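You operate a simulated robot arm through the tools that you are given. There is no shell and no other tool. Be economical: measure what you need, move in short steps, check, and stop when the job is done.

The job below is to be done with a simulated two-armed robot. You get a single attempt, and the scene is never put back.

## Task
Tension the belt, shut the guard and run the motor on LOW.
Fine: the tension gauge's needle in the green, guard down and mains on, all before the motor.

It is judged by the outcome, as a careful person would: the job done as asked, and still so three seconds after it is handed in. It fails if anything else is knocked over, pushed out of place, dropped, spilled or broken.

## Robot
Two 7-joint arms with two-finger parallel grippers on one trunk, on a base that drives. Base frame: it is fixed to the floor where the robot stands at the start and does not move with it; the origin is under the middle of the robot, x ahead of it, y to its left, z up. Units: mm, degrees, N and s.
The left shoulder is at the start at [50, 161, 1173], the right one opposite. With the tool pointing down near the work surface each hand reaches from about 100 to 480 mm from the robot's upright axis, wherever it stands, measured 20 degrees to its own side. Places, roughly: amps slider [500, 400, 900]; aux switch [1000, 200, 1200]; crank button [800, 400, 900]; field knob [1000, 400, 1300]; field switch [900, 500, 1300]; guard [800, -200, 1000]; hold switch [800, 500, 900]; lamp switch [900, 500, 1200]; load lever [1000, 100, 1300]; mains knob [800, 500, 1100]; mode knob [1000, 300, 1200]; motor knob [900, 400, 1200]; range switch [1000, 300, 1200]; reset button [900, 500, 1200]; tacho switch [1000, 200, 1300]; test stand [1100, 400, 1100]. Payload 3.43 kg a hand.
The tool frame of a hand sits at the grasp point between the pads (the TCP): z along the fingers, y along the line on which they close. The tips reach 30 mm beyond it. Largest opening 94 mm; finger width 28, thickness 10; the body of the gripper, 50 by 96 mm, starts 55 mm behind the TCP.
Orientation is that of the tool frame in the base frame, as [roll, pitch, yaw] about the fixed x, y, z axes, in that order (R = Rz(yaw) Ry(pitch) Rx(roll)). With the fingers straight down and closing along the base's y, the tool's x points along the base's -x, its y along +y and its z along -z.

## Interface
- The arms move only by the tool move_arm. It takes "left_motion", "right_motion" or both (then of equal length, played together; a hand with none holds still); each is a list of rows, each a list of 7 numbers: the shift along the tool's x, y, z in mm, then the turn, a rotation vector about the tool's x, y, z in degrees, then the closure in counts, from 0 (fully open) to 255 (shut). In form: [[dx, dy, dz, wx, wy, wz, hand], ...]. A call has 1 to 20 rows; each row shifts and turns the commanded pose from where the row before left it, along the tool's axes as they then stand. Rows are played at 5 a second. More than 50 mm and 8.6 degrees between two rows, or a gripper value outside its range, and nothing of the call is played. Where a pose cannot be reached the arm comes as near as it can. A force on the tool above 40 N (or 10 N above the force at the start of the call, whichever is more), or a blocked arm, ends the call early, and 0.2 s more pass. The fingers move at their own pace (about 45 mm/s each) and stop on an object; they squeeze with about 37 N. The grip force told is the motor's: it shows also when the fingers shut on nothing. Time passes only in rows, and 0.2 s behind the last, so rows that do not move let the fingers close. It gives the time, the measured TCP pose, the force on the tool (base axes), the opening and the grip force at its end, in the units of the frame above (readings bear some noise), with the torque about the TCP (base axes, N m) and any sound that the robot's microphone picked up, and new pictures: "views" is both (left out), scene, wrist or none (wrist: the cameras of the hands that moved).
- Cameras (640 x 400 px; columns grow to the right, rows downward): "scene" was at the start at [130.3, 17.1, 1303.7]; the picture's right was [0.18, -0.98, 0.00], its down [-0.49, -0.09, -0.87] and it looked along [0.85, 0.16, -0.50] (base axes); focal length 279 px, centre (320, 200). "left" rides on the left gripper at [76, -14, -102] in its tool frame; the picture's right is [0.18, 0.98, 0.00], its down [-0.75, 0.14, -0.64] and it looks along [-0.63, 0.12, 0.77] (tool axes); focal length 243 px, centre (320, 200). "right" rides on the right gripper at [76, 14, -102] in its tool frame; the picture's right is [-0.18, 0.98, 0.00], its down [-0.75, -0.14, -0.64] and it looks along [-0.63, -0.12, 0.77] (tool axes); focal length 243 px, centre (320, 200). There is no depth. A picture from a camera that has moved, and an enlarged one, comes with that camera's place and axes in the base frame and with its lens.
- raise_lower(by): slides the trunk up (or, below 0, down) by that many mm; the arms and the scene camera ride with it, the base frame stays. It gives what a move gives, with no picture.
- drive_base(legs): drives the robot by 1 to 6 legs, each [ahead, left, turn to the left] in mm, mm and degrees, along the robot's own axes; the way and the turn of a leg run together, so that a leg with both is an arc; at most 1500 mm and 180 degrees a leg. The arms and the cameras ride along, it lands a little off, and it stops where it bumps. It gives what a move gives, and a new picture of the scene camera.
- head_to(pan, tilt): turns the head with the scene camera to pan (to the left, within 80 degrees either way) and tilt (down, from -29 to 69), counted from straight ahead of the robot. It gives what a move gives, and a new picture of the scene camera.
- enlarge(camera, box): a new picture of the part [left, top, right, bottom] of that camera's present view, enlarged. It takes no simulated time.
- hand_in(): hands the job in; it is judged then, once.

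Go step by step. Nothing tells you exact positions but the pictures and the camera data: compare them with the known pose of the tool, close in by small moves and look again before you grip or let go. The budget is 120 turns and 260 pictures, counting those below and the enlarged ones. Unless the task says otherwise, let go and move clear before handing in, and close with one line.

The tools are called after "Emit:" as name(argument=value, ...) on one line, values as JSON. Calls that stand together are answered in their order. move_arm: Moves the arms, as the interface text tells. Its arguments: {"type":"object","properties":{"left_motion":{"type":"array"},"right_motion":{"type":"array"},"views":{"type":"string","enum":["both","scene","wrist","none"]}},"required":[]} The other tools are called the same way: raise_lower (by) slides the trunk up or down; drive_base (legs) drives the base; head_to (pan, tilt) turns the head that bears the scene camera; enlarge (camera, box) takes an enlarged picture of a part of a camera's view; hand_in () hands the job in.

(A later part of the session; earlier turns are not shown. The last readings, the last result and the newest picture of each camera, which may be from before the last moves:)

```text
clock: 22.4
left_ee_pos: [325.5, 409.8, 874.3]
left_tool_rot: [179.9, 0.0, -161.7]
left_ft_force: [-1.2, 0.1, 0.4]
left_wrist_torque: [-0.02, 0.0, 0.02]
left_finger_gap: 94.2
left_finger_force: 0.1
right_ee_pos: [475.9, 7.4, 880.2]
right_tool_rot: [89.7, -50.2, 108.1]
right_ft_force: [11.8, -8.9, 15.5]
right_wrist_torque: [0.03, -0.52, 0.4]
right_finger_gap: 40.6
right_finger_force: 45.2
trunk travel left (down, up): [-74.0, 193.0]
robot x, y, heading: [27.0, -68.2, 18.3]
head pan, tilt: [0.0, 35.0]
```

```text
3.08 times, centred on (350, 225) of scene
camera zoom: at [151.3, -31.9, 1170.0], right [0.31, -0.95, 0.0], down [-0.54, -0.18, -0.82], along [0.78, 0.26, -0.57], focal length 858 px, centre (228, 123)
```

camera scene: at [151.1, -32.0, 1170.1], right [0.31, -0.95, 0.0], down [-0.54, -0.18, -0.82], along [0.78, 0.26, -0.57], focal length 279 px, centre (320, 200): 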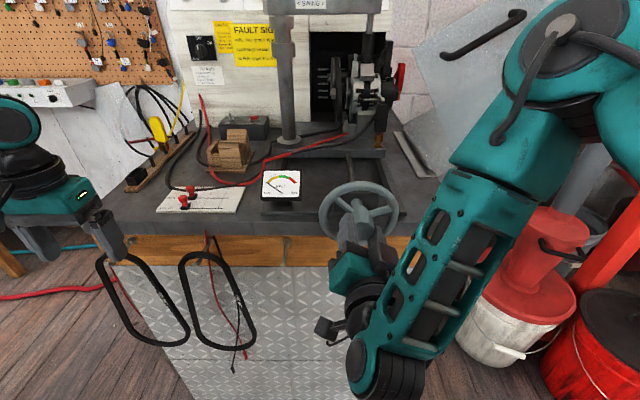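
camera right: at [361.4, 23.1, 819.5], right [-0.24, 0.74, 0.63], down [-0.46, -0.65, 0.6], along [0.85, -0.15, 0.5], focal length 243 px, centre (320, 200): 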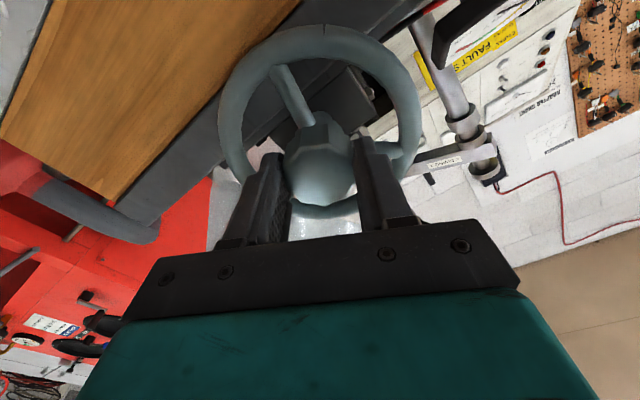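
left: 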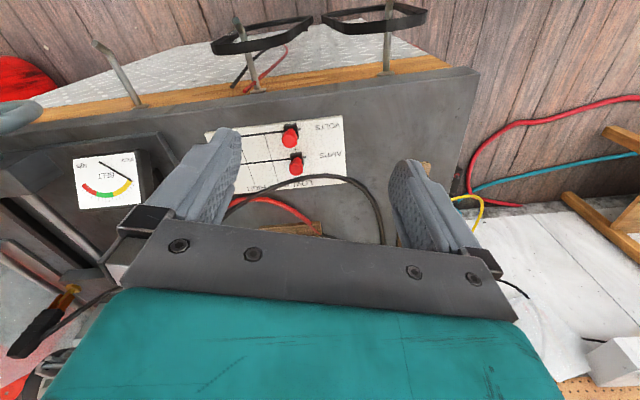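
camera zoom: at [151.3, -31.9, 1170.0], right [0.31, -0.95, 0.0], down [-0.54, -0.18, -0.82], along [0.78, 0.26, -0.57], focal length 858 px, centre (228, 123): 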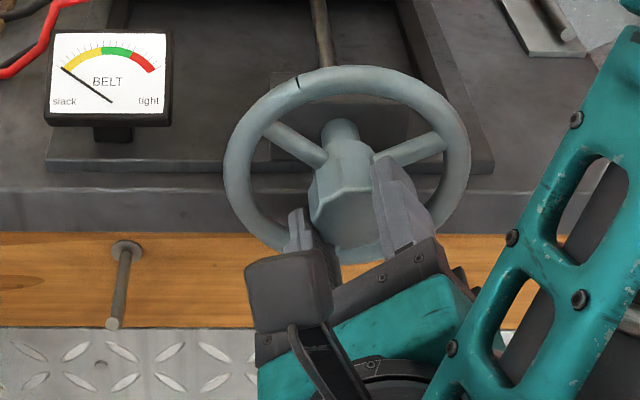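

No needle response after 140°. I check the carriage position and the belt before re-gripping.

Emit:
enlarge(camera="scene", box=[260, 40, 440, 220])

Emit:
move_arm(right_motion=[[0, 0, 0, 0, 0, 0, 80], [0, 0, 0, 0, 0, 0, 80], [0, 0, 0, 0, 0, 0, 80], [0, 0, -15, 0, 0, 0, 80], [0, 0, -15, 0, 0, 0, 80], [0, 0, -10, 0, 0, 0, 80]], views="both")

```text
2.22 times, centred on (350, 130) of scene
camera zoom: at [151.3, -31.9, 1170.0], right [0.31, -0.95, 0.0], down [-0.54, -0.18, -0.82], along [0.78, 0.26, -0.57], focal length 620 px, centre (253, 356)
```

zoom: 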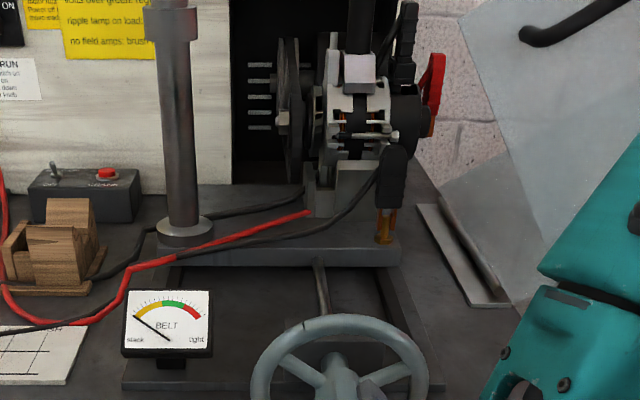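

```text
clock: 23.8
left_ee_pos: [327.5, 410.8, 873.5]
left_tool_rot: [180.0, 0.1, -161.7]
left_ft_force: [0.1, -0.1, -0.4]
left_wrist_torque: [-0.01, -0.03, 0.0]
left_finger_gap: 93.9
left_finger_force: 0.0
right_ee_pos: [437.2, -2.0, 881.7]
right_tool_rot: [90.5, -50.0, 107.5]
right_ft_force: [-0.3, -0.5, 0.6]
right_wrist_torque: [0.01, -0.01, 0.03]
right_finger_gap: 64.4
right_finger_force: 0.0
right hand out of reach, approached as far as the arm can: row 6
trunk travel left (down, up): [-74.0, 193.0]
robot x, y, heading: [28.9, -72.3, 18.2]
head pan, tilt: [0.0, 35.0]
camera scene: at [151.3, -31.1, 1169.9], right [0.31, -0.95, 0.0], down [-0.54, -0.18, -0.82], along [0.78, 0.26, -0.57], focal length 279 px, centre (320, 200)
camera right: at [327.5, 4.1, 950.5], right [0.27, -0.83, 0.49], down [-0.5, -0.56, -0.66], along [0.82, -0.06, -0.56], focal length 243 px, centre (320, 200)
```

scene: 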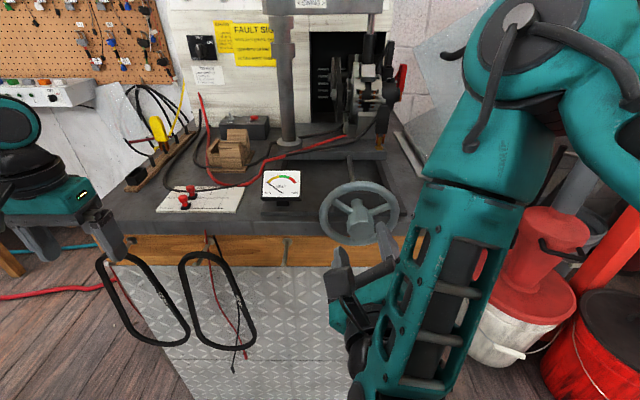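
right: 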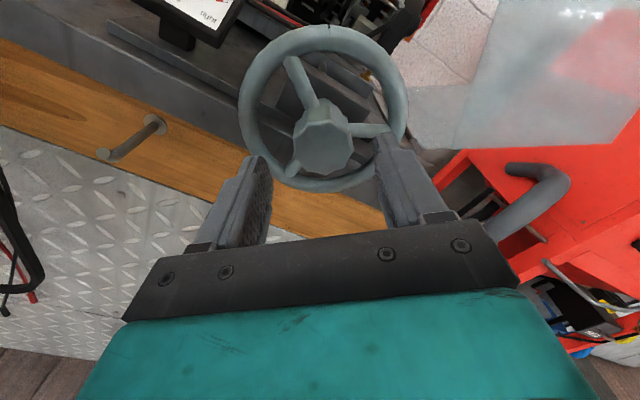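

Carriage pulls toward the wheel, so clockwise should tighten. I wind the wrist back for another stroke.

Emit:
move_arm(right_motion=[[0, 0, 0, 0, 0, -8.5, 80], [0, 0, 0, 0, 0, -8.5, 80], [0, 0, 0, 0, 0, -8.5, 80], [0, 0, 0, 0, 0, -8.5, 80], [0, 0, 0, 0, 0, -8.5, 80], [0, 0, 0, 0, 0, -8.5, 80], [0, 0, 0, 0, 0, -8.5, 80], [0, 0, 0, 0, 0, -8.5, 80], [0, 0, 0, 0, 0, -8.5, 80], [0, 0, 0, 0, 0, -8.5, 80], [0, 0, 0, 0, 0, -8.5, 80], [0, 0, 0, 0, 0, -8.5, 80], [0, 0, 0, 0, 0, -8.5, 80], [0, 0, 0, 0, 0, -8.5, 80], [0, 0, 0, 0, 0, -8.5, 80], [0, 0, 0, 0, 0, -8.5, 80], [0, 0, 0, 0, 0, -8.5, 80], [0, 0, 0, 0, 0, -8.5, 80], [0, 0, 0, 0, 0, -8.5, 80], [0, 0, 0, 0, 0, -8.5, 80]], views="none")

Emit:
move_arm(right_motion=[[0, 0, 0, 0, 0, -8.5, 80], [0, 0, 0, 0, 0, -8.5, 80], [0, 0, 0, 0, 0, -8.5, 80], [0, 0, 0, 0, 0, -8.5, 80], [0, 0, 0, 0, 0, -8.5, 80], [0, 0, 0, 0, 0, -8.5, 80], [0, 0, 0, 0, 0, -8.5, 80], [0, 0, 0, 0, 0, -8.5, 80], [0, 0, 0, 0, 0, -8.5, 80]], views="both")

```text
clock: 28.0
left_ee_pos: [327.1, 410.1, 873.8]
left_tool_rot: [-179.9, 0.0, -161.6]
left_ft_force: [-0.1, 0.2, 0.5]
left_wrist_torque: [-0.02, 0.0, 0.01]
left_finger_gap: 93.8
left_finger_force: 0.0
right_ee_pos: [436.5, -0.1, 882.4]
right_tool_rot: [-90.4, 59.8, -72.3]
right_ft_force: [-0.6, 0.7, 1.2]
right_wrist_torque: [-0.01, -0.01, 0.0]
right_finger_gap: 64.4
right_finger_force: 0.1
trunk travel left (down, up): [-74.0, 193.0]
robot x, y, heading: [28.8, -70.5, 18.6]
head pan, tilt: [0.0, 35.0]
```

```text
clock: 30.0
left_ee_pos: [327.5, 410.5, 874.0]
left_tool_rot: [179.9, 0.0, -161.8]
left_ft_force: [0.0, 0.0, 0.7]
left_wrist_torque: [-0.02, -0.03, -0.03]
left_finger_gap: 94.1
left_finger_force: 0.0
right_ee_pos: [437.2, 0.0, 883.2]
right_tool_rot: [-90.2, -16.6, -71.9]
right_ft_force: [-0.9, 0.1, 0.4]
right_wrist_torque: [0.0, -0.01, 0.0]
right_finger_gap: 64.5
right_finger_force: 0.1
trunk travel left (down, up): [-74.0, 193.0]
robot x, y, heading: [30.0, -73.2, 18.3]
head pan, tilt: [0.0, 35.0]
camera scene: at [151.4, -31.0, 1169.9], right [0.31, -0.95, 0.0], down [-0.54, -0.18, -0.82], along [0.78, 0.26, -0.57], focal length 279 px, centre (320, 200)
camera right: at [363.2, -104.9, 891.6], right [0.03, -0.1, -0.99], down [-0.85, 0.53, -0.08], along [0.53, 0.84, -0.07], focal length 243 px, centre (320, 200)
```

scene: 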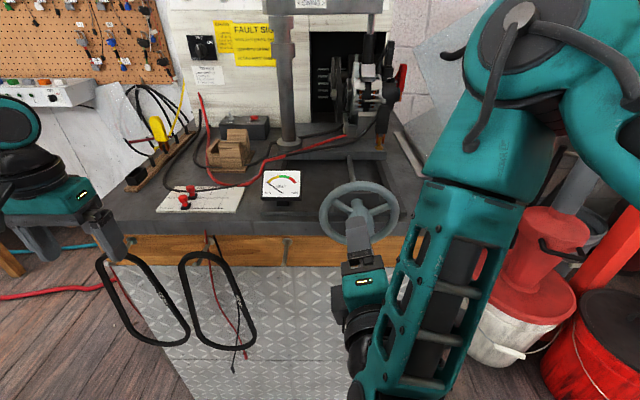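
right: 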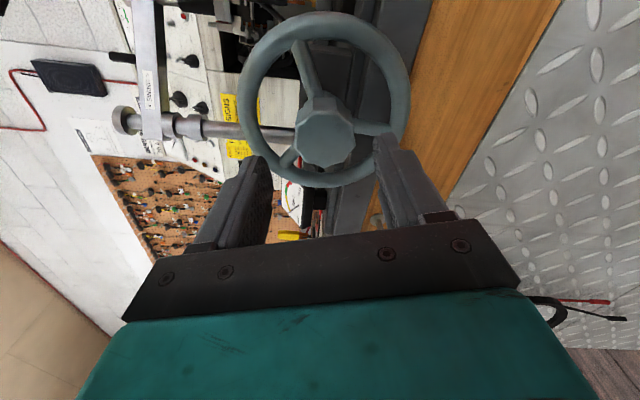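

Wrist is at −106° now. I go forward again, with a 3 mm correction down and right, and grip.

Emit:
move_arm(right_motion=[[2, 3, 0, 0, 0, 0, 80], [0, 0, 13, 0, 0, 0, 80], [0, 0, 13, 0, 0, 0, 80], [0, 0, 12, 0, 0, 0, 80], [0, 0, 0, 0, 0, 0, 80], [0, 0, 0, 0, 0, 0, 255], [0, 0, 0, 0, 0, 0, 255], [0, 0, 0, 0, 0, 0, 255], [0, 0, 0, 0, 0, 0, 255]], views="both")

Emit:
enlarge(camera="scene", box=[250, 160, 450, 290])

```text
clock: 32.0
left_ee_pos: [327.6, 411.0, 873.0]
left_tool_rot: [179.8, -0.1, -161.8]
left_ft_force: [0.4, 0.0, 0.0]
left_wrist_torque: [0.0, 0.01, 0.01]
left_finger_gap: 94.2
left_finger_force: 0.1
right_ee_pos: [474.0, 9.5, 879.0]
right_tool_rot: [-90.7, -16.5, -71.8]
right_ft_force: [-1.5, -5.6, -32.5]
right_wrist_torque: [0.3, -0.46, -0.73]
right_finger_gap: 41.4
right_finger_force: 45.2
right hand out of reach, approached as far as the arm can: row 1
trunk travel left (down, up): [-74.0, 193.0]
robot x, y, heading: [26.7, -76.3, 18.4]
head pan, tilt: [0.0, 35.0]
camera scene: at [153.2, -31.2, 1169.3], right [0.31, -0.95, 0.0], down [-0.55, -0.18, -0.82], along [0.78, 0.26, -0.58], focal length 279 px, centre (320, 200)
camera right: at [399.8, -94.5, 889.3], right [0.02, -0.1, -0.99], down [-0.85, 0.53, -0.07], along [0.53, 0.84, -0.08], focal length 243 px, centre (320, 200)
```

scene: 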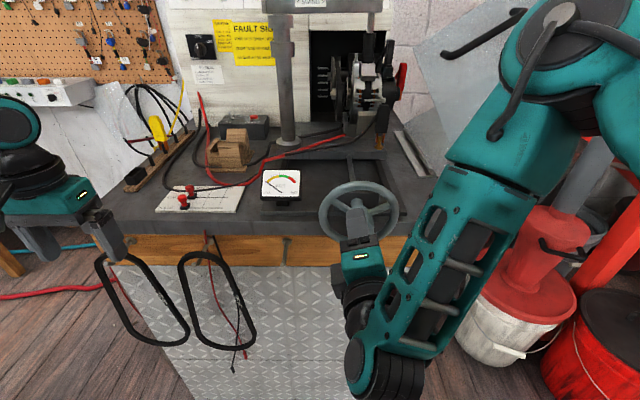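
right: 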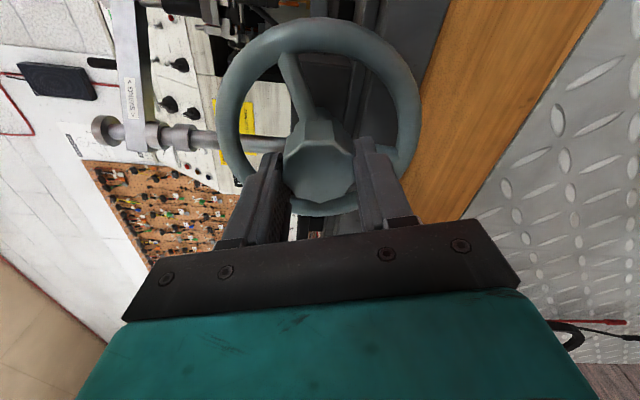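

```text
3.08 times, centred on (350, 225) of scene
camera zoom: at [153.2, -31.2, 1169.3], right [0.31, -0.95, 0.0], down [-0.55, -0.18, -0.82], along [0.78, 0.26, -0.58], focal length 858 px, centre (228, 123)
```

zoom: 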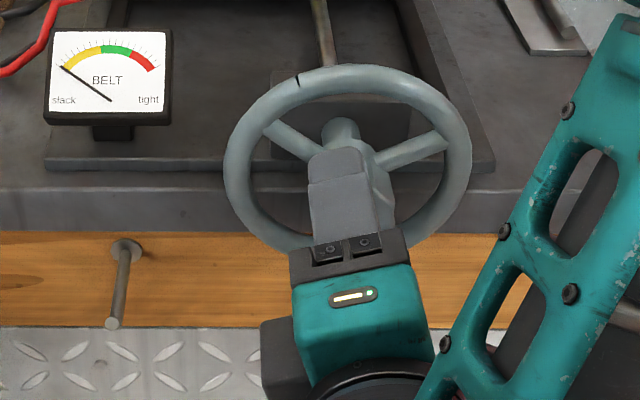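

Emit:
move_arm(right_motion=[[0, 2, 0, 0, 0, 4, 255], [0, 1, 0, 0, 0, 8, 255], [0, 0, 0, 0, 0, 8, 255], [0, 0, 0, 0, 0, 8, 255], [0, 0, 0, 0, 0, 8, 255], [0, 0, 0, 0, 0, 8, 255], [0, 0, 0, 0, 0, 8, 255], [0, 0, 0, 0, 0, 8, 255], [0, 0, 0, 0, 0, 8, 255], [0, 0, 0, 0, 0, 8, 255], [0, 0, 0, 0, 0, 8, 255], [0, 0, 0, 0, 0, 8, 255]], views="none")

Emit:
enlarge(camera="scene", box=[250, 160, 450, 290])

```text
clock: 34.6
left_ee_pos: [327.1, 409.4, 876.2]
left_tool_rot: [179.9, 0.1, -161.7]
left_ft_force: [-0.1, -0.2, 0.7]
left_wrist_torque: [-0.01, -0.03, 0.01]
left_finger_gap: 94.2
left_finger_force: 0.0
right_ee_pos: [473.5, 8.3, 882.2]
right_tool_rot: [-89.6, 75.8, -71.8]
right_ft_force: [-0.1, -24.0, 3.2]
right_wrist_torque: [0.11, -0.7, -0.67]
right_finger_gap: 40.4
right_finger_force: 44.8
trunk travel left (down, up): [-74.0, 193.0]
robot x, y, heading: [27.5, -73.2, 18.3]
head pan, tilt: [0.0, 35.0]
```

```text
3.08 times, centred on (350, 225) of scene
camera zoom: at [151.1, -33.1, 1170.0], right [0.31, -0.95, 0.0], down [-0.54, -0.18, -0.82], along [0.78, 0.26, -0.57], focal length 858 px, centre (228, 123)
```

zoom: 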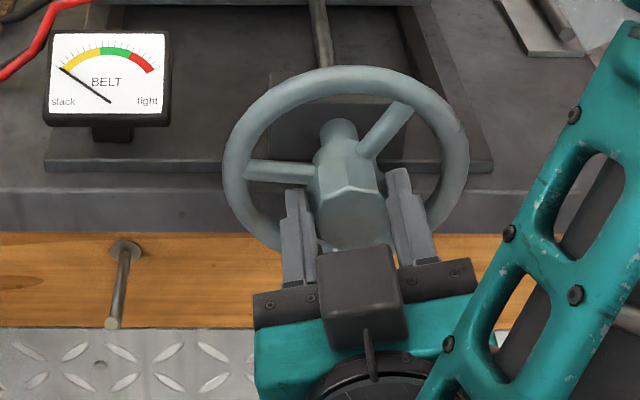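

Emit:
move_arm(right_motion=[[0, -2, 0, 0, 0, 6, 255], [0, 0, 0, 0, 0, 8, 255], [0, 0, 0, 0, 0, 8, 255], [0, 0, 0, 0, 0, 8, 255], [0, 0, 0, 0, 0, 8, 255], [0, 0, 0, 0, 0, 8, 255], [0, 0, 0, 0, 0, 8, 255], [0, 0, 0, 0, 0, 8, 255], [0, 0, 0, 0, 0, 8, 255], [0, 0, 0, 0, 0, 8, 255], [0, 0, 0, 0, 0, 8, 255], [0, 0, 0, 0, 0, 8, 255], [0, 0, 0, 0, 0, 8, 255], [0, 0, 0, 0, 0, 8, 255], [0, 0, 0, 0, 0, 8, 255], [0, 0, 0, 0, 0, 8, 255], [0, 0, 0, 0, 0, 8, 255]], views="none")

Emit:
enlarge(camera="scene", box=[260, 40, 440, 220])

```text
clock: 38.2
left_ee_pos: [327.9, 409.0, 875.1]
left_tool_rot: [179.9, -0.1, -161.6]
left_ft_force: [-0.8, -0.3, -1.7]
left_wrist_torque: [0.01, 0.05, -0.01]
left_finger_gap: 94.2
left_finger_force: 0.1
right_ee_pos: [475.5, 6.2, 879.9]
right_tool_rot: [90.4, -29.6, 107.7]
right_ft_force: [9.4, -20.3, -7.3]
right_wrist_torque: [0.16, -0.85, 0.02]
right_finger_gap: 40.6
right_finger_force: 44.7
trunk travel left (down, up): [-74.0, 193.0]
robot x, y, heading: [28.2, -69.1, 18.2]
head pan, tilt: [0.0, 35.0]
```

```text
2.22 times, centred on (350, 130) of scene
camera zoom: at [152.5, -32.8, 1169.7], right [0.31, -0.95, 0.0], down [-0.55, -0.18, -0.82], along [0.78, 0.26, -0.57], focal length 620 px, centre (253, 356)
```

zoom: 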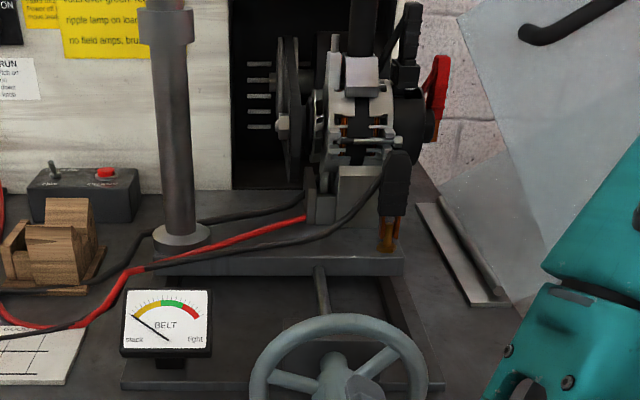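

The carriage has moved toward the wheel, so clockwise is right; the belt is still taking up slack. Another stroke.

Emit:
move_arm(right_motion=[[0, 0, 0, 0, 0, 8, 255], [0, 0, 0, 0, 0, 8, 255], [0, 0, 0, 0, 0, 0, 80], [0, 0, 0, 0, 0, 0, 80], [0, 0, 0, 0, 0, 0, 80], [0, 0, -15, 0, 0, 0, 80], [0, 0, -17, 0, 0, 0, 80], [0, 0, 0, 0, 0, -8.5, 80], [0, 0, 0, 0, 0, -8.5, 80], [0, 0, 0, 0, 0, -8.5, 80], [0, 0, 0, 0, 0, -8.5, 80], [0, 0, 0, 0, 0, -8.5, 80], [0, 0, 0, 0, 0, -8.5, 80], [0, 0, 0, 0, 0, -8.5, 80], [0, 0, 0, 0, 0, -8.5, 80], [0, 0, 0, 0, 0, -8.5, 80], [0, 0, 0, 0, 0, -8.5, 80], [0, 0, 0, 0, 0, -8.5, 80], [0, 0, 0, 0, 0, -8.5, 80], [0, 0, 0, 0, 0, -8.5, 80]], views="none")

Emit:
move_arm(right_motion=[[0, 0, 0, 0, 0, -8.5, 80], [0, 0, 0, 0, 0, -8.5, 80], [0, 0, 0, 0, 0, -8.5, 80], [0, 0, 0, 0, 0, -8.5, 80], [0, 0, 0, 0, 0, -8.5, 80], [0, 0, 0, 0, 0, -8.5, 80], [0, 0, 0, 0, 0, -8.5, 80], [0, 0, 0, 0, 0, -8.5, 80], [0, 0, 0, 0, 0, -8.5, 80], [0, 0, 0, 0, 0, -8.5, 80], [0, 0, 0, 0, 0, -8.5, 80], [0, 0, 0, 0, 0, -8.5, 80], [0, 0, 0, 0, 0, -8.5, 80], [0, 0, 0, 0, 0, -8.5, 80], [0, 0, 0, 0, 0, -8.5, 80], [0, 0, 0, 0, 0, -4, 80]], views="scene")

```text
clock: 42.4
left_ee_pos: [327.2, 411.4, 874.0]
left_tool_rot: [-180.0, 0.0, -161.8]
left_ft_force: [-0.5, 0.6, 0.5]
left_wrist_torque: [-0.02, -0.02, 0.0]
left_finger_gap: 93.9
left_finger_force: 0.1
right_ee_pos: [444.9, -1.3, 880.6]
right_tool_rot: [90.2, 65.1, 108.2]
right_ft_force: [0.0, 0.2, -0.3]
right_wrist_torque: [-0.02, 0.01, 0.02]
right_finger_gap: 64.4
right_finger_force: 0.1
trunk travel left (down, up): [-74.0, 193.0]
robot x, y, heading: [27.5, -72.3, 18.6]
head pan, tilt: [0.0, 35.0]
```

```text
clock: 45.8
left_ee_pos: [327.4, 411.3, 873.6]
left_tool_rot: [-180.0, 0.0, -161.7]
left_ft_force: [0.8, 0.2, -0.4]
left_wrist_torque: [-0.01, 0.0, -0.02]
left_finger_gap: 94.0
left_finger_force: 0.1
right_ee_pos: [443.1, -0.1, 880.4]
right_tool_rot: [-90.1, -16.7, -71.9]
right_ft_force: [-0.1, -1.0, -0.2]
right_wrist_torque: [-0.01, 0.03, -0.01]
right_finger_gap: 64.4
right_finger_force: 0.1
trunk travel left (down, up): [-74.0, 193.0]
robot x, y, heading: [24.9, -76.3, 18.4]
head pan, tilt: [0.0, 35.0]
camera scene: at [151.4, -31.0, 1169.9], right [0.31, -0.95, 0.0], down [-0.54, -0.18, -0.82], along [0.78, 0.26, -0.57], focal length 279 px, centre (320, 200)
```

scene: 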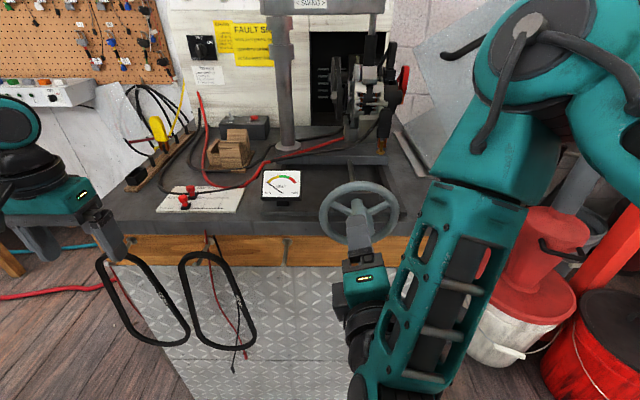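

Emit:
move_arm(right_motion=[[0, 2, 10, 0, 0, 0, 80], [0, 0, 10, 0, 0, 0, 80], [0, 0, 11, 0, 0, 0, 80], [0, 0, 0, 0, 0, 0, 80], [0, 0, 0, 0, 0, 0, 255], [0, 0, 0, 0, 0, 0, 255], [0, 0, 0, 0, 0, 0, 255], [0, 0, 0, 0, 0, 0, 255], [0, 1, 0, 0, 0, 8, 255], [0, 0, 0, 0, 0, 8, 255], [0, 0, 0, 0, 0, 8, 255], [0, 0, 0, 0, 0, 8, 255], [0, 0, 0, 0, 0, 8, 255], [0, 0, 0, 0, 0, 8, 255]], views="none")

Emit:
enlarge(camera="scene", box=[250, 160, 450, 290])

```text
clock: 48.8
left_ee_pos: [326.3, 411.2, 874.5]
left_tool_rot: [179.9, -0.1, -161.7]
left_ft_force: [0.5, -0.5, 0.1]
left_wrist_torque: [-0.01, 0.0, 0.02]
left_finger_gap: 94.0
left_finger_force: 0.1
right_ee_pos: [475.1, 8.8, 880.3]
right_tool_rot: [-89.6, 31.8, -72.1]
right_ft_force: [15.1, 9.3, 27.1]
right_wrist_torque: [-0.32, 0.52, -0.09]
right_finger_gap: 40.4
right_finger_force: 45.0
trunk travel left (down, up): [-74.0, 193.0]
robot x, y, heading: [28.1, -71.1, 18.0]
head pan, tilt: [0.0, 35.0]
```

```text
3.08 times, centred on (350, 225) of scene
camera zoom: at [150.9, -30.5, 1170.0], right [0.31, -0.95, 0.0], down [-0.54, -0.18, -0.82], along [0.78, 0.26, -0.57], focal length 858 px, centre (228, 123)
```

zoom: 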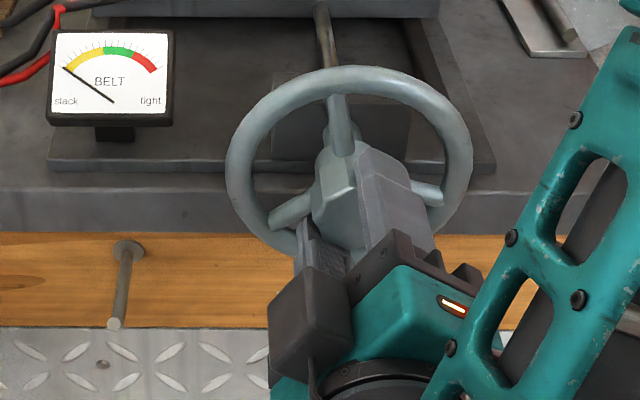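

Emit:
move_arm(right_motion=[[0, -2, -1, 0, 0, 8, 255], [0, 0, 0, 0, 0, 8, 255], [0, 0, 0, 0, 0, 8, 255], [0, 0, 0, 0, 0, 8, 255], [0, 0, 0, 0, 0, 8, 255], [0, 0, 0, 0, 0, 8, 255], [0, 0, 0, 0, 0, 8, 255], [0, 0, 0, 0, 0, 8, 255], [0, 0, 0, 0, 0, 8, 255], [0, 0, 0, 0, 0, 8, 255]], views="none")

Emit:
enlarge(camera="scene", box=[250, 160, 450, 290])

```text
clock: 51.0
left_ee_pos: [328.9, 411.9, 872.4]
left_tool_rot: [-180.0, -0.1, -161.6]
left_ft_force: [0.4, -0.5, 0.5]
left_wrist_torque: [-0.02, -0.02, -0.01]
left_finger_gap: 93.8
left_finger_force: 0.0
right_ee_pos: [474.3, 6.6, 880.8]
right_tool_rot: [89.6, 68.3, 107.3]
right_ft_force: [22.7, 12.3, 15.3]
right_wrist_torque: [0.15, -0.7, -0.45]
right_finger_gap: 40.6
right_finger_force: 44.9
trunk travel left (down, up): [-74.0, 193.0]
robot x, y, heading: [28.0, -73.1, 18.4]
head pan, tilt: [0.0, 35.0]
```

```text
3.08 times, centred on (350, 225) of scene
camera zoom: at [152.3, -30.1, 1169.7], right [0.31, -0.95, 0.0], down [-0.55, -0.18, -0.82], along [0.78, 0.26, -0.57], focal length 858 px, centre (228, 123)
```

zoom: 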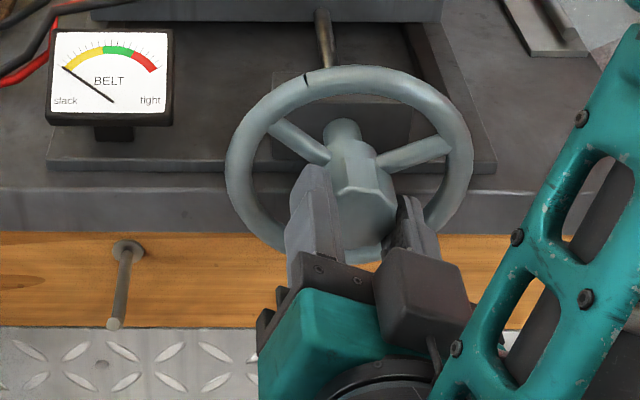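

Emit:
move_arm(right_motion=[[0, 0, 1, 0, 0, 8, 255], [0, 0, 0, 0, 0, 8, 255], [0, 0, 0, 0, 0, 8, 255], [0, 0, 0, 0, 0, 8, 255], [0, 0, 0, 0, 0, 8, 255], [0, 0, 0, 0, 0, 8, 255], [0, 0, 0, 0, 0, 8, 255], [0, 0, 0, 0, 0, 8, 255]], views="none")

Emit:
enlarge(camera="scene", box=[250, 160, 450, 290])

Emit:
move_arm(right_motion=[[0, 0, 0, 0, 0, 8, 255], [0, 0, 0, 0, 0, 8, 255], [0, 0, 0, 0, 0, 8, 255], [0, 0, 0, 0, 0, 8, 255], [0, 0, 0, 0, 0, 8, 255], [0, 0, 0, 0, 0, 8, 255]], views="none")

Emit:
enlarge(camera="scene", box=[260, 40, 440, 220])

```text
clock: 52.8
left_ee_pos: [327.4, 410.9, 873.3]
left_tool_rot: [-180.0, 0.0, -161.8]
left_ft_force: [-0.1, -0.5, 0.6]
left_wrist_torque: [-0.03, 0.03, 0.0]
left_finger_gap: 94.0
left_finger_force: 0.0
right_ee_pos: [474.6, 6.0, 880.6]
right_tool_rot: [90.1, 4.4, 107.8]
right_ft_force: [14.2, -0.3, 11.0]
right_wrist_torque: [0.08, -0.59, -1.08]
right_finger_gap: 40.5
right_finger_force: 45.1
trunk travel left (down, up): [-74.0, 193.0]
robot x, y, heading: [31.4, -75.0, 18.4]
head pan, tilt: [0.0, 35.0]
```

```text
3.08 times, centred on (350, 225) of scene
camera zoom: at [151.9, -31.2, 1169.8], right [0.31, -0.95, 0.0], down [-0.55, -0.18, -0.82], along [0.78, 0.26, -0.57], focal length 858 px, centre (228, 123)
```

zoom: 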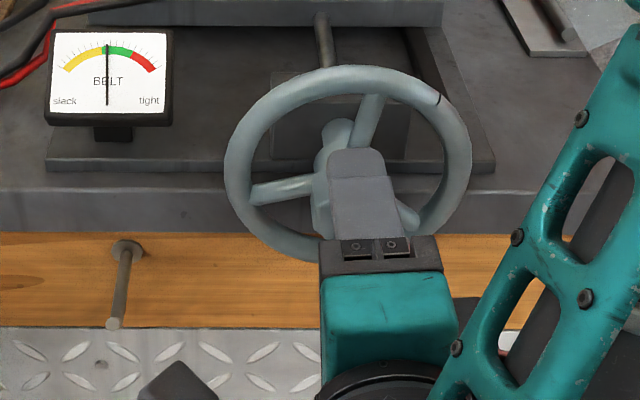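

```text
clock: 54.2
left_ee_pos: [328.6, 409.4, 873.3]
left_tool_rot: [179.9, -0.1, -161.6]
left_ft_force: [0.0, -0.7, -0.3]
left_wrist_torque: [-0.01, 0.01, 0.02]
left_finger_gap: 94.0
left_finger_force: 0.1
right_ee_pos: [474.4, 6.1, 879.1]
right_tool_rot: [90.2, -43.7, 107.8]
right_ft_force: [17.6, -5.1, 3.4]
right_wrist_torque: [0.3, -1.27, 0.26]
right_finger_gap: 40.5
right_finger_force: 44.8
trunk travel left (down, up): [-74.0, 193.0]
robot x, y, heading: [27.3, -72.1, 18.6]
head pan, tilt: [0.0, 35.0]
```

```text
2.22 times, centred on (350, 130) of scene
camera zoom: at [152.4, -31.6, 1169.7], right [0.31, -0.95, 0.0], down [-0.55, -0.18, -0.82], along [0.78, 0.26, -0.57], focal length 620 px, centre (253, 356)
```

zoom: 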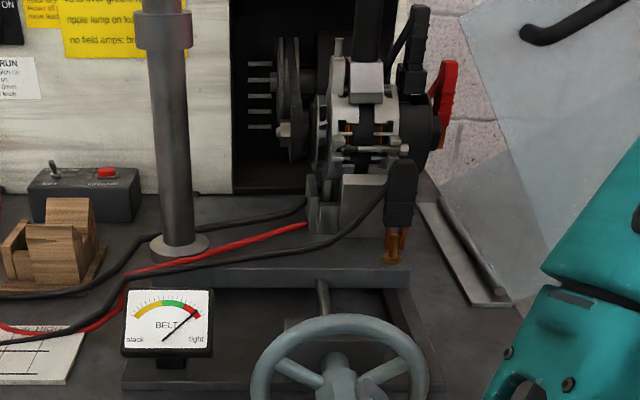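

It reacted sharply and ran into the red; I turn back about 36° and look.

Emit:
move_arm(right_motion=[[0, 0, 0, 0, 0, -8, 255], [0, 0, 0, 0, 0, -8, 255], [0, 0, 0, 0, 0, -8, 255], [0, 0, 0, 0, 0, -8, 255], [0, 0, 0, 0, 0, -4, 255], [0, 0, 0, 0, 0, 0, 255]], views="none")

Emit:
enlarge(camera="scene", box=[250, 160, 350, 225])

```text
clock: 55.6
left_ee_pos: [327.7, 409.9, 874.0]
left_tool_rot: [-180.0, 0.0, -161.7]
left_ft_force: [1.2, 0.4, -0.7]
left_wrist_torque: [0.01, 0.0, 0.03]
left_finger_gap: 94.0
left_finger_force: 0.1
right_ee_pos: [474.4, 6.0, 881.0]
right_tool_rot: [90.1, -7.5, 108.0]
right_ft_force: [14.5, -8.0, 7.8]
right_wrist_torque: [-0.02, -0.1, -1.23]
right_finger_gap: 40.5
right_finger_force: 44.8
trunk travel left (down, up): [-74.0, 193.0]
robot x, y, heading: [27.6, -71.0, 18.3]
head pan, tilt: [0.0, 35.0]
```

```text
6.15 times, centred on (300, 192) of scene
camera zoom: at [152.1, -31.8, 1169.8], right [0.31, -0.95, 0.0], down [-0.55, -0.18, -0.82], along [0.78, 0.26, -0.57], focal length 1716 px, centre (443, 246)
```

zoom: 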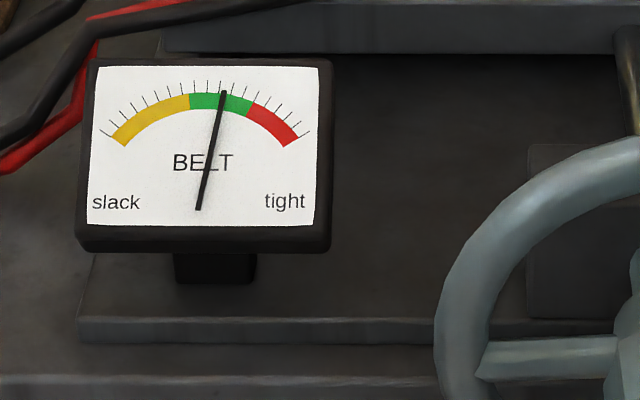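

Needle now mid-green. I release the hub, back off and check that it stays.

Emit:
move_arm(right_motion=[[0, 0, 0, 0, 0, 0, 80], [0, 0, 0, 0, 0, 0, 80], [0, 0, 0, 0, 0, 0, 80], [0, 0, -15, 0, 0, 0, 80], [0, 0, -17, 0, 0, 0, 80]], views="none")

Emit:
drive_base(legs=[[-200, 0, 0]])

Emit:
enlarge(camera="scene", box=[260, 120, 360, 185])

```text
clock: 56.8
left_ee_pos: [327.3, 410.6, 873.1]
left_tool_rot: [180.0, 0.0, -161.6]
left_ft_force: [-1.0, -0.3, -0.7]
left_wrist_torque: [-0.01, -0.03, 0.03]
left_finger_gap: 94.0
left_finger_force: 0.1
right_ee_pos: [445.0, -2.2, 880.6]
right_tool_rot: [90.2, -7.5, 108.0]
right_ft_force: [-0.1, 0.3, 0.7]
right_wrist_torque: [-0.02, 0.0, -0.02]
right_finger_gap: 64.5
right_finger_force: 0.1
trunk travel left (down, up): [-74.0, 193.0]
robot x, y, heading: [24.0, -71.2, 18.2]
head pan, tilt: [0.0, 35.0]
```

```text
clock: 58.4
left_ee_pos: [135.6, 346.6, 874.6]
left_tool_rot: [179.9, -0.1, -162.0]
left_ft_force: [-0.5, -1.2, -0.5]
left_wrist_torque: [0.01, 0.0, -0.01]
left_finger_gap: 94.0
left_finger_force: 0.1
right_ee_pos: [252.2, -67.1, 879.2]
right_tool_rot: [90.3, -7.5, 107.8]
right_ft_force: [-0.8, -0.3, 1.2]
right_wrist_torque: [0.02, -0.02, -0.02]
right_finger_gap: 64.7
right_finger_force: 0.0
trunk travel left (down, up): [-74.0, 193.0]
robot x, y, heading: [-165.8, -129.6, 18.0]
head pan, tilt: [0.0, 35.0]
camera scene: at [-40.9, -94.8, 1169.9], right [0.31, -0.95, 0.0], down [-0.55, -0.18, -0.82], along [0.78, 0.25, -0.57], focal length 279 px, centre (320, 200)
```

scene: 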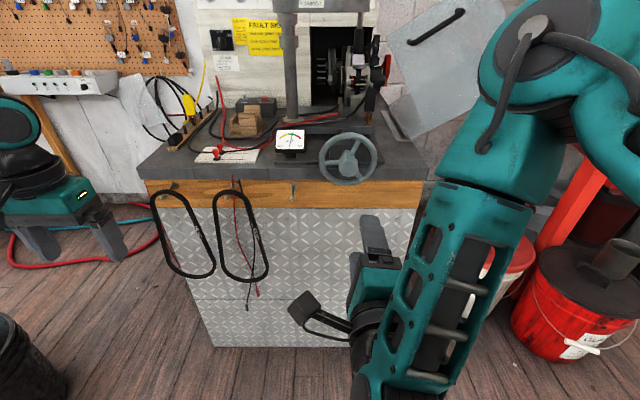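

```text
6.15 times, centred on (310, 152) of scene
camera zoom: at [-40.9, -94.8, 1169.9], right [0.31, -0.95, 0.0], down [-0.55, -0.18, -0.82], along [0.78, 0.25, -0.57], focal length 1716 px, centre (382, 492)
```

zoom: 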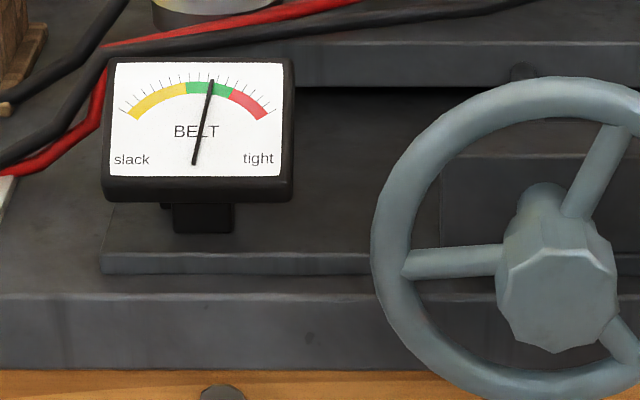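

Tension holds in the green. Now the guard: I raise the trunk back and move right for a second view of it.

Emit:
raise_lower(by=126)

Emit:
head_to(pan=-20, tilt=25)

Emit:
enlarge(camera="scene", box=[150, 50, 390, 200])

Emit:
drive_base(legs=[[0, -250, 0]])

Emit:
enlarge(camera="scene", box=[100, 50, 340, 200])

```text
clock: 59.9
left_ee_pos: [135.5, 345.7, 999.6]
left_tool_rot: [-180.0, 0.0, -161.9]
left_ft_force: [-0.1, -0.1, -0.8]
left_wrist_torque: [0.0, 0.01, 0.03]
left_finger_gap: 93.8
left_finger_force: 0.1
right_ee_pos: [252.6, -67.0, 1005.9]
right_tool_rot: [90.4, -7.5, 107.7]
right_ft_force: [0.0, -0.3, -0.8]
right_wrist_torque: [0.0, -0.03, 0.01]
right_finger_gap: 64.5
right_finger_force: 0.0
trunk travel left (down, up): [-200.0, 67.0]
robot x, y, heading: [-162.8, -133.7, 18.0]
head pan, tilt: [0.0, 35.0]
```

```text
clock: 60.8
left_ee_pos: [136.4, 346.7, 999.6]
left_tool_rot: [180.0, 0.0, -161.9]
left_ft_force: [-0.1, 0.6, -0.2]
left_wrist_torque: [0.01, 0.0, 0.03]
left_finger_gap: 94.1
left_finger_force: 0.1
right_ee_pos: [252.3, -67.6, 1005.8]
right_tool_rot: [90.4, -7.5, 107.8]
right_ft_force: [0.7, 0.4, 0.3]
right_wrist_torque: [0.02, -0.01, 0.0]
right_finger_gap: 64.3
right_finger_force: 0.1
trunk travel left (down, up): [-200.0, 67.0]
robot x, y, heading: [-164.1, -139.6, 18.1]
head pan, tilt: [-20.0, 25.0]
camera scene: at [-32.3, -125.0, 1311.6], right [-0.03, -1.0, 0.0], down [-0.42, 0.01, -0.91], along [0.91, -0.03, -0.42], focal length 279 px, centre (320, 200)
```

scene: 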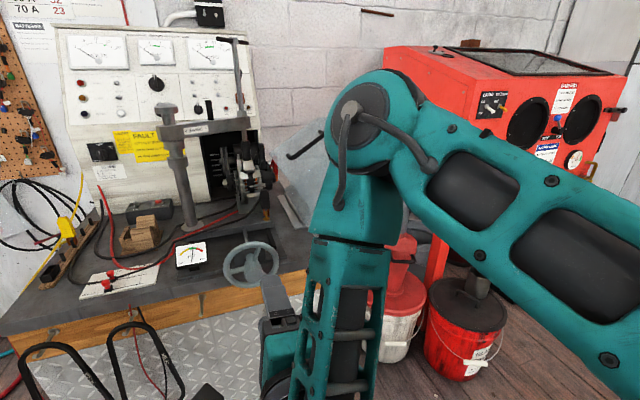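

```text
2.67 times, centred on (270, 125) of scene
camera zoom: at [-32.3, -125.0, 1311.6], right [-0.03, -1.0, 0.0], down [-0.42, 0.01, -0.91], along [0.91, -0.03, -0.42], focal length 744 px, centre (453, 400)
```

zoom: 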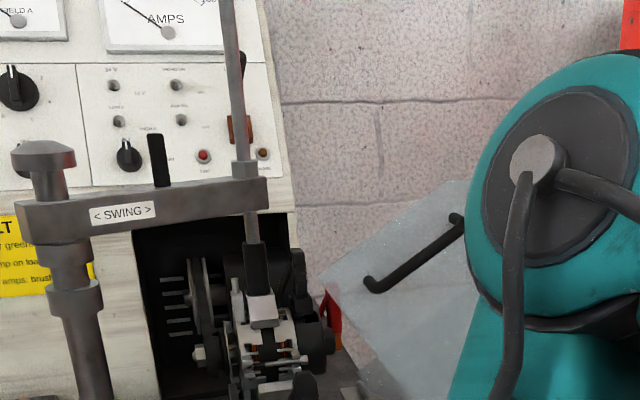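

```text
clock: 63.5
left_ee_pos: [212.8, 111.0, 1000.5]
left_tool_rot: [-180.0, 0.0, -162.0]
left_ft_force: [-0.1, 0.2, -0.5]
left_wrist_torque: [0.0, 0.03, -0.01]
left_finger_gap: 93.8
left_finger_force: 0.1
right_ee_pos: [329.1, -302.6, 1006.1]
right_tool_rot: [90.4, -7.5, 107.8]
right_ft_force: [-0.9, 0.6, 1.1]
right_wrist_torque: [0.0, 0.03, 0.0]
right_finger_gap: 64.4
right_finger_force: 0.1
trunk travel left (down, up): [-200.0, 67.0]
robot x, y, heading: [-89.5, -368.2, 18.2]
head pan, tilt: [-20.0, 25.0]
camera scene: at [44.4, -360.2, 1311.6], right [-0.03, -1.0, 0.0], down [-0.42, 0.01, -0.91], along [0.91, -0.03, -0.42], focal length 279 px, centre (320, 200)
```

scene: 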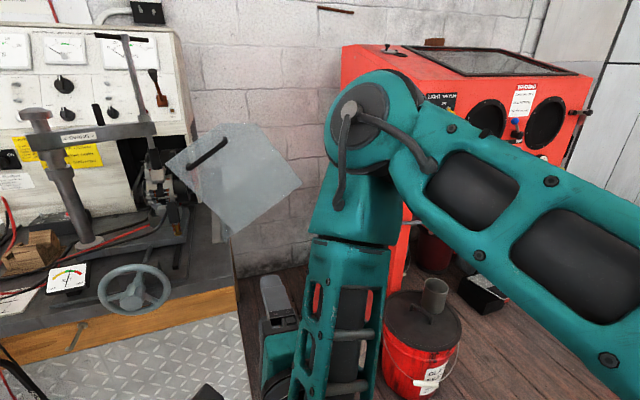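

```text
2.67 times, centred on (220, 125) of scene
camera zoom: at [44.4, -360.2, 1311.6], right [-0.03, -1.0, 0.0], down [-0.42, 0.01, -0.91], along [0.91, -0.03, -0.42], focal length 744 px, centre (587, 400)
```

zoom: 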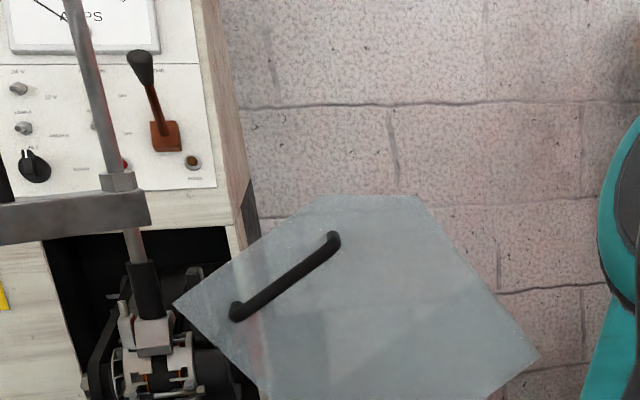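

By triangulation the clear front plate with the handle hinges near [765, −110, 857] about the bench's depth axis, leaning right by about 56°. I look at its full shape before moving it.

Emit:
enlarge(camera="scene", box=[130, 100, 320, 250])

Emit:
head_to(pan=-5, tilt=25)

Emit:
enlarge(camera="scene", box=[170, 0, 370, 130])

```text
2.67 times, centred on (225, 175) of scene
camera zoom: at [44.4, -360.2, 1311.6], right [-0.03, -1.0, 0.0], down [-0.42, 0.01, -0.91], along [0.91, -0.03, -0.42], focal length 744 px, centre (573, 267)
```

zoom: 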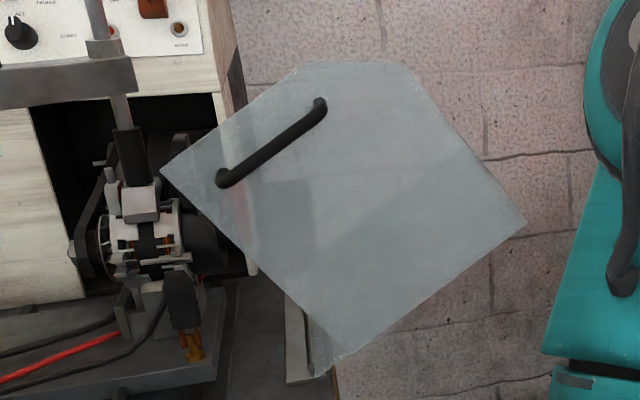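

```text
clock: 64.3
left_ee_pos: [213.1, 111.8, 1000.1]
left_tool_rot: [179.9, 0.0, -162.0]
left_ft_force: [0.8, -0.2, -0.3]
left_wrist_torque: [0.04, -0.01, 0.03]
left_finger_gap: 94.1
left_finger_force: 0.1
right_ee_pos: [328.6, -302.9, 1006.8]
right_tool_rot: [90.3, -7.5, 107.8]
right_ft_force: [-0.5, -0.9, 0.1]
right_wrist_torque: [-0.03, -0.01, 0.02]
right_finger_gap: 64.5
right_finger_force: 0.0
trunk travel left (down, up): [-200.0, 67.0]
robot x, y, heading: [-86.6, -368.3, 18.2]
head pan, tilt: [-5.0, 25.0]
camera scene: at [42.0, -336.1, 1311.6], right [0.23, -0.97, 0.0], down [-0.41, -0.1, -0.91], along [0.88, 0.2, -0.42], focal length 279 px, centre (320, 200)
```

scene: 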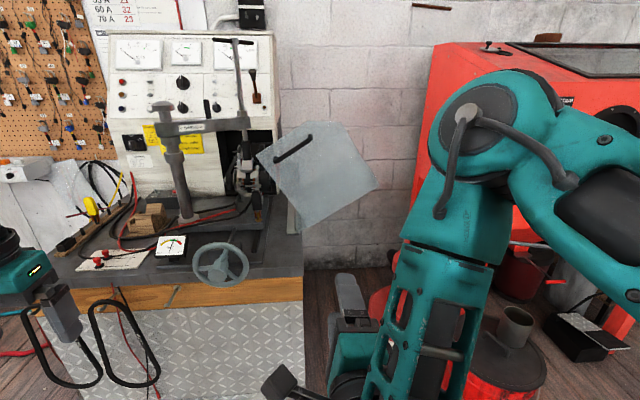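

```text
3.08 times, centred on (270, 65) of scene
camera zoom: at [42.0, -336.1, 1311.6], right [0.23, -0.97, 0.0], down [-0.41, -0.1, -0.91], along [0.88, 0.2, -0.42], focal length 858 px, centre (474, 615)
```

zoom: 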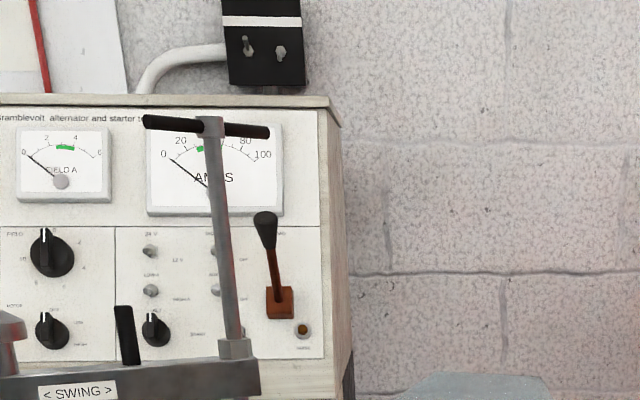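

The guard is a box pivoting about the bench's depth axis; its handle bar's middle is about [709, −110, 1133] and needs to go left/down on an arc of about 276 mm radius. I set the robot and the hand for gripping it: trunk up, hand rolled square to the bar.

Emit:
raise_lower(by=66)

Emit:
drive_base(legs=[[0, 180, 0]])

Emit:
move_arm(right_motion=[[0, 0, 0, 0, 0, -8, 0], [0, 0, 0, 0, 0, -8, 0], [0, 0, 0, 0, 0, -8, 0], [0, 0, 0, 0, 0, -8, 0], [0, 0, 0, 0, 0, -7.5, 0], [-32, -2, 0, 0, 0, 0, 0], [-32, -2, 0, 0, 0, 0, 0], [-32, -2, 0, 0, 0, 0, 0], [-32, -3, 0, 0, 0, 0, 0]])

```text
clock: 65.4
left_ee_pos: [213.4, 111.0, 1066.1]
left_tool_rot: [179.9, 0.0, -161.9]
left_ft_force: [0.6, 0.1, -0.9]
left_wrist_torque: [0.01, -0.01, -0.01]
left_finger_gap: 94.1
left_finger_force: 0.1
right_ee_pos: [329.9, -302.1, 1071.5]
right_tool_rot: [90.5, -7.4, 107.9]
right_ft_force: [0.3, -1.1, -0.4]
right_wrist_torque: [0.01, -0.01, 0.02]
right_finger_gap: 64.4
right_finger_force: 0.1
trunk travel left (down, up): [-266.0, 1.0]
robot x, y, heading: [-88.2, -369.9, 18.2]
head pan, tilt: [-5.0, 25.0]
```

```text
clock: 67.6
left_ee_pos: [156.4, 285.1, 1066.6]
left_tool_rot: [-180.0, 0.0, -161.8]
left_ft_force: [-0.6, 0.5, 0.6]
left_wrist_torque: [0.0, 0.02, -0.01]
left_finger_gap: 94.0
left_finger_force: 0.1
right_ee_pos: [271.8, -128.5, 1071.9]
right_tool_rot: [90.4, -7.5, 107.8]
right_ft_force: [0.3, 0.0, 0.2]
right_wrist_torque: [0.0, -0.01, 0.0]
right_finger_gap: 64.4
right_finger_force: 0.0
trunk travel left (down, up): [-266.0, 1.0]
robot x, y, heading: [-143.2, -195.9, 18.3]
head pan, tilt: [-5.0, 25.0]
camera scene: at [-14.6, -163.4, 1377.6], right [0.23, -0.97, 0.0], down [-0.41, -0.1, -0.91], along [0.88, 0.21, -0.42], focal length 279 px, centre (320, 200)
```

scene: 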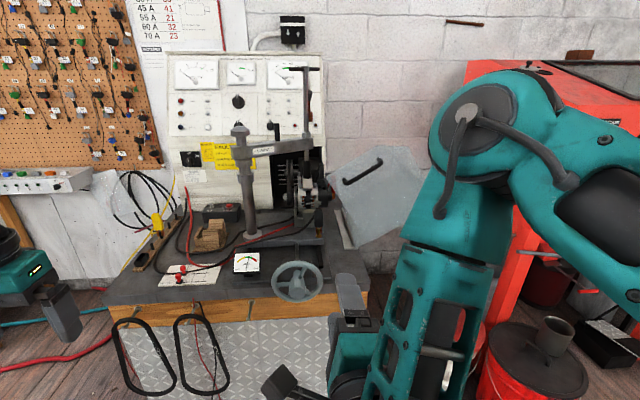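

```text
clock: 69.6
left_ee_pos: [155.9, 283.6, 1066.3]
left_tool_rot: [-180.0, 0.0, -161.8]
left_ft_force: [0.4, 0.1, 0.3]
left_wrist_torque: [0.0, 0.0, 0.02]
left_finger_gap: 94.0
left_finger_force: 0.0
right_ee_pos: [290.3, -182.1, 1150.4]
right_tool_rot: [90.5, 31.9, 108.0]
right_ft_force: [0.1, 1.0, 0.4]
right_wrist_torque: [0.01, 0.01, 0.02]
right_finger_gap: 93.8
right_finger_force: 0.0
right hand out of reach, approached as far as the arm can: row 6, 7, 8, 9
trunk travel left (down, up): [-266.0, 1.0]
robot x, y, heading: [-146.2, -195.7, 18.4]
head pan, tilt: [-5.0, 25.0]
camera scene: at [-14.5, -163.6, 1377.6], right [0.23, -0.97, 0.0], down [-0.41, -0.1, -0.91], along [0.88, 0.21, -0.42], focal length 279 px, centre (320, 200)
camera right: at [170.3, -144.4, 1123.1], right [-0.1, 0.35, 0.93], down [-0.39, -0.87, 0.28], along [0.91, -0.34, 0.23], focal length 243 px, centre (320, 200)
```

scene: 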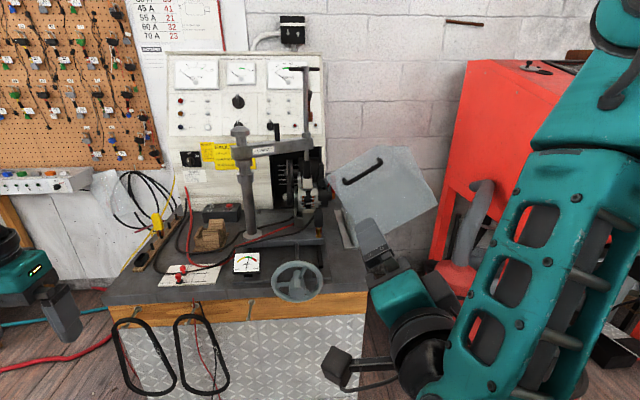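
right: 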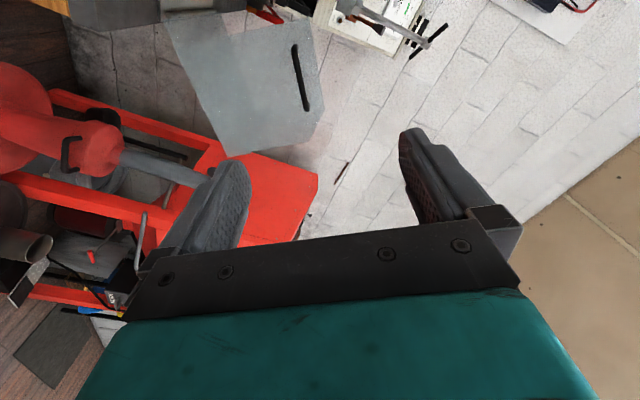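

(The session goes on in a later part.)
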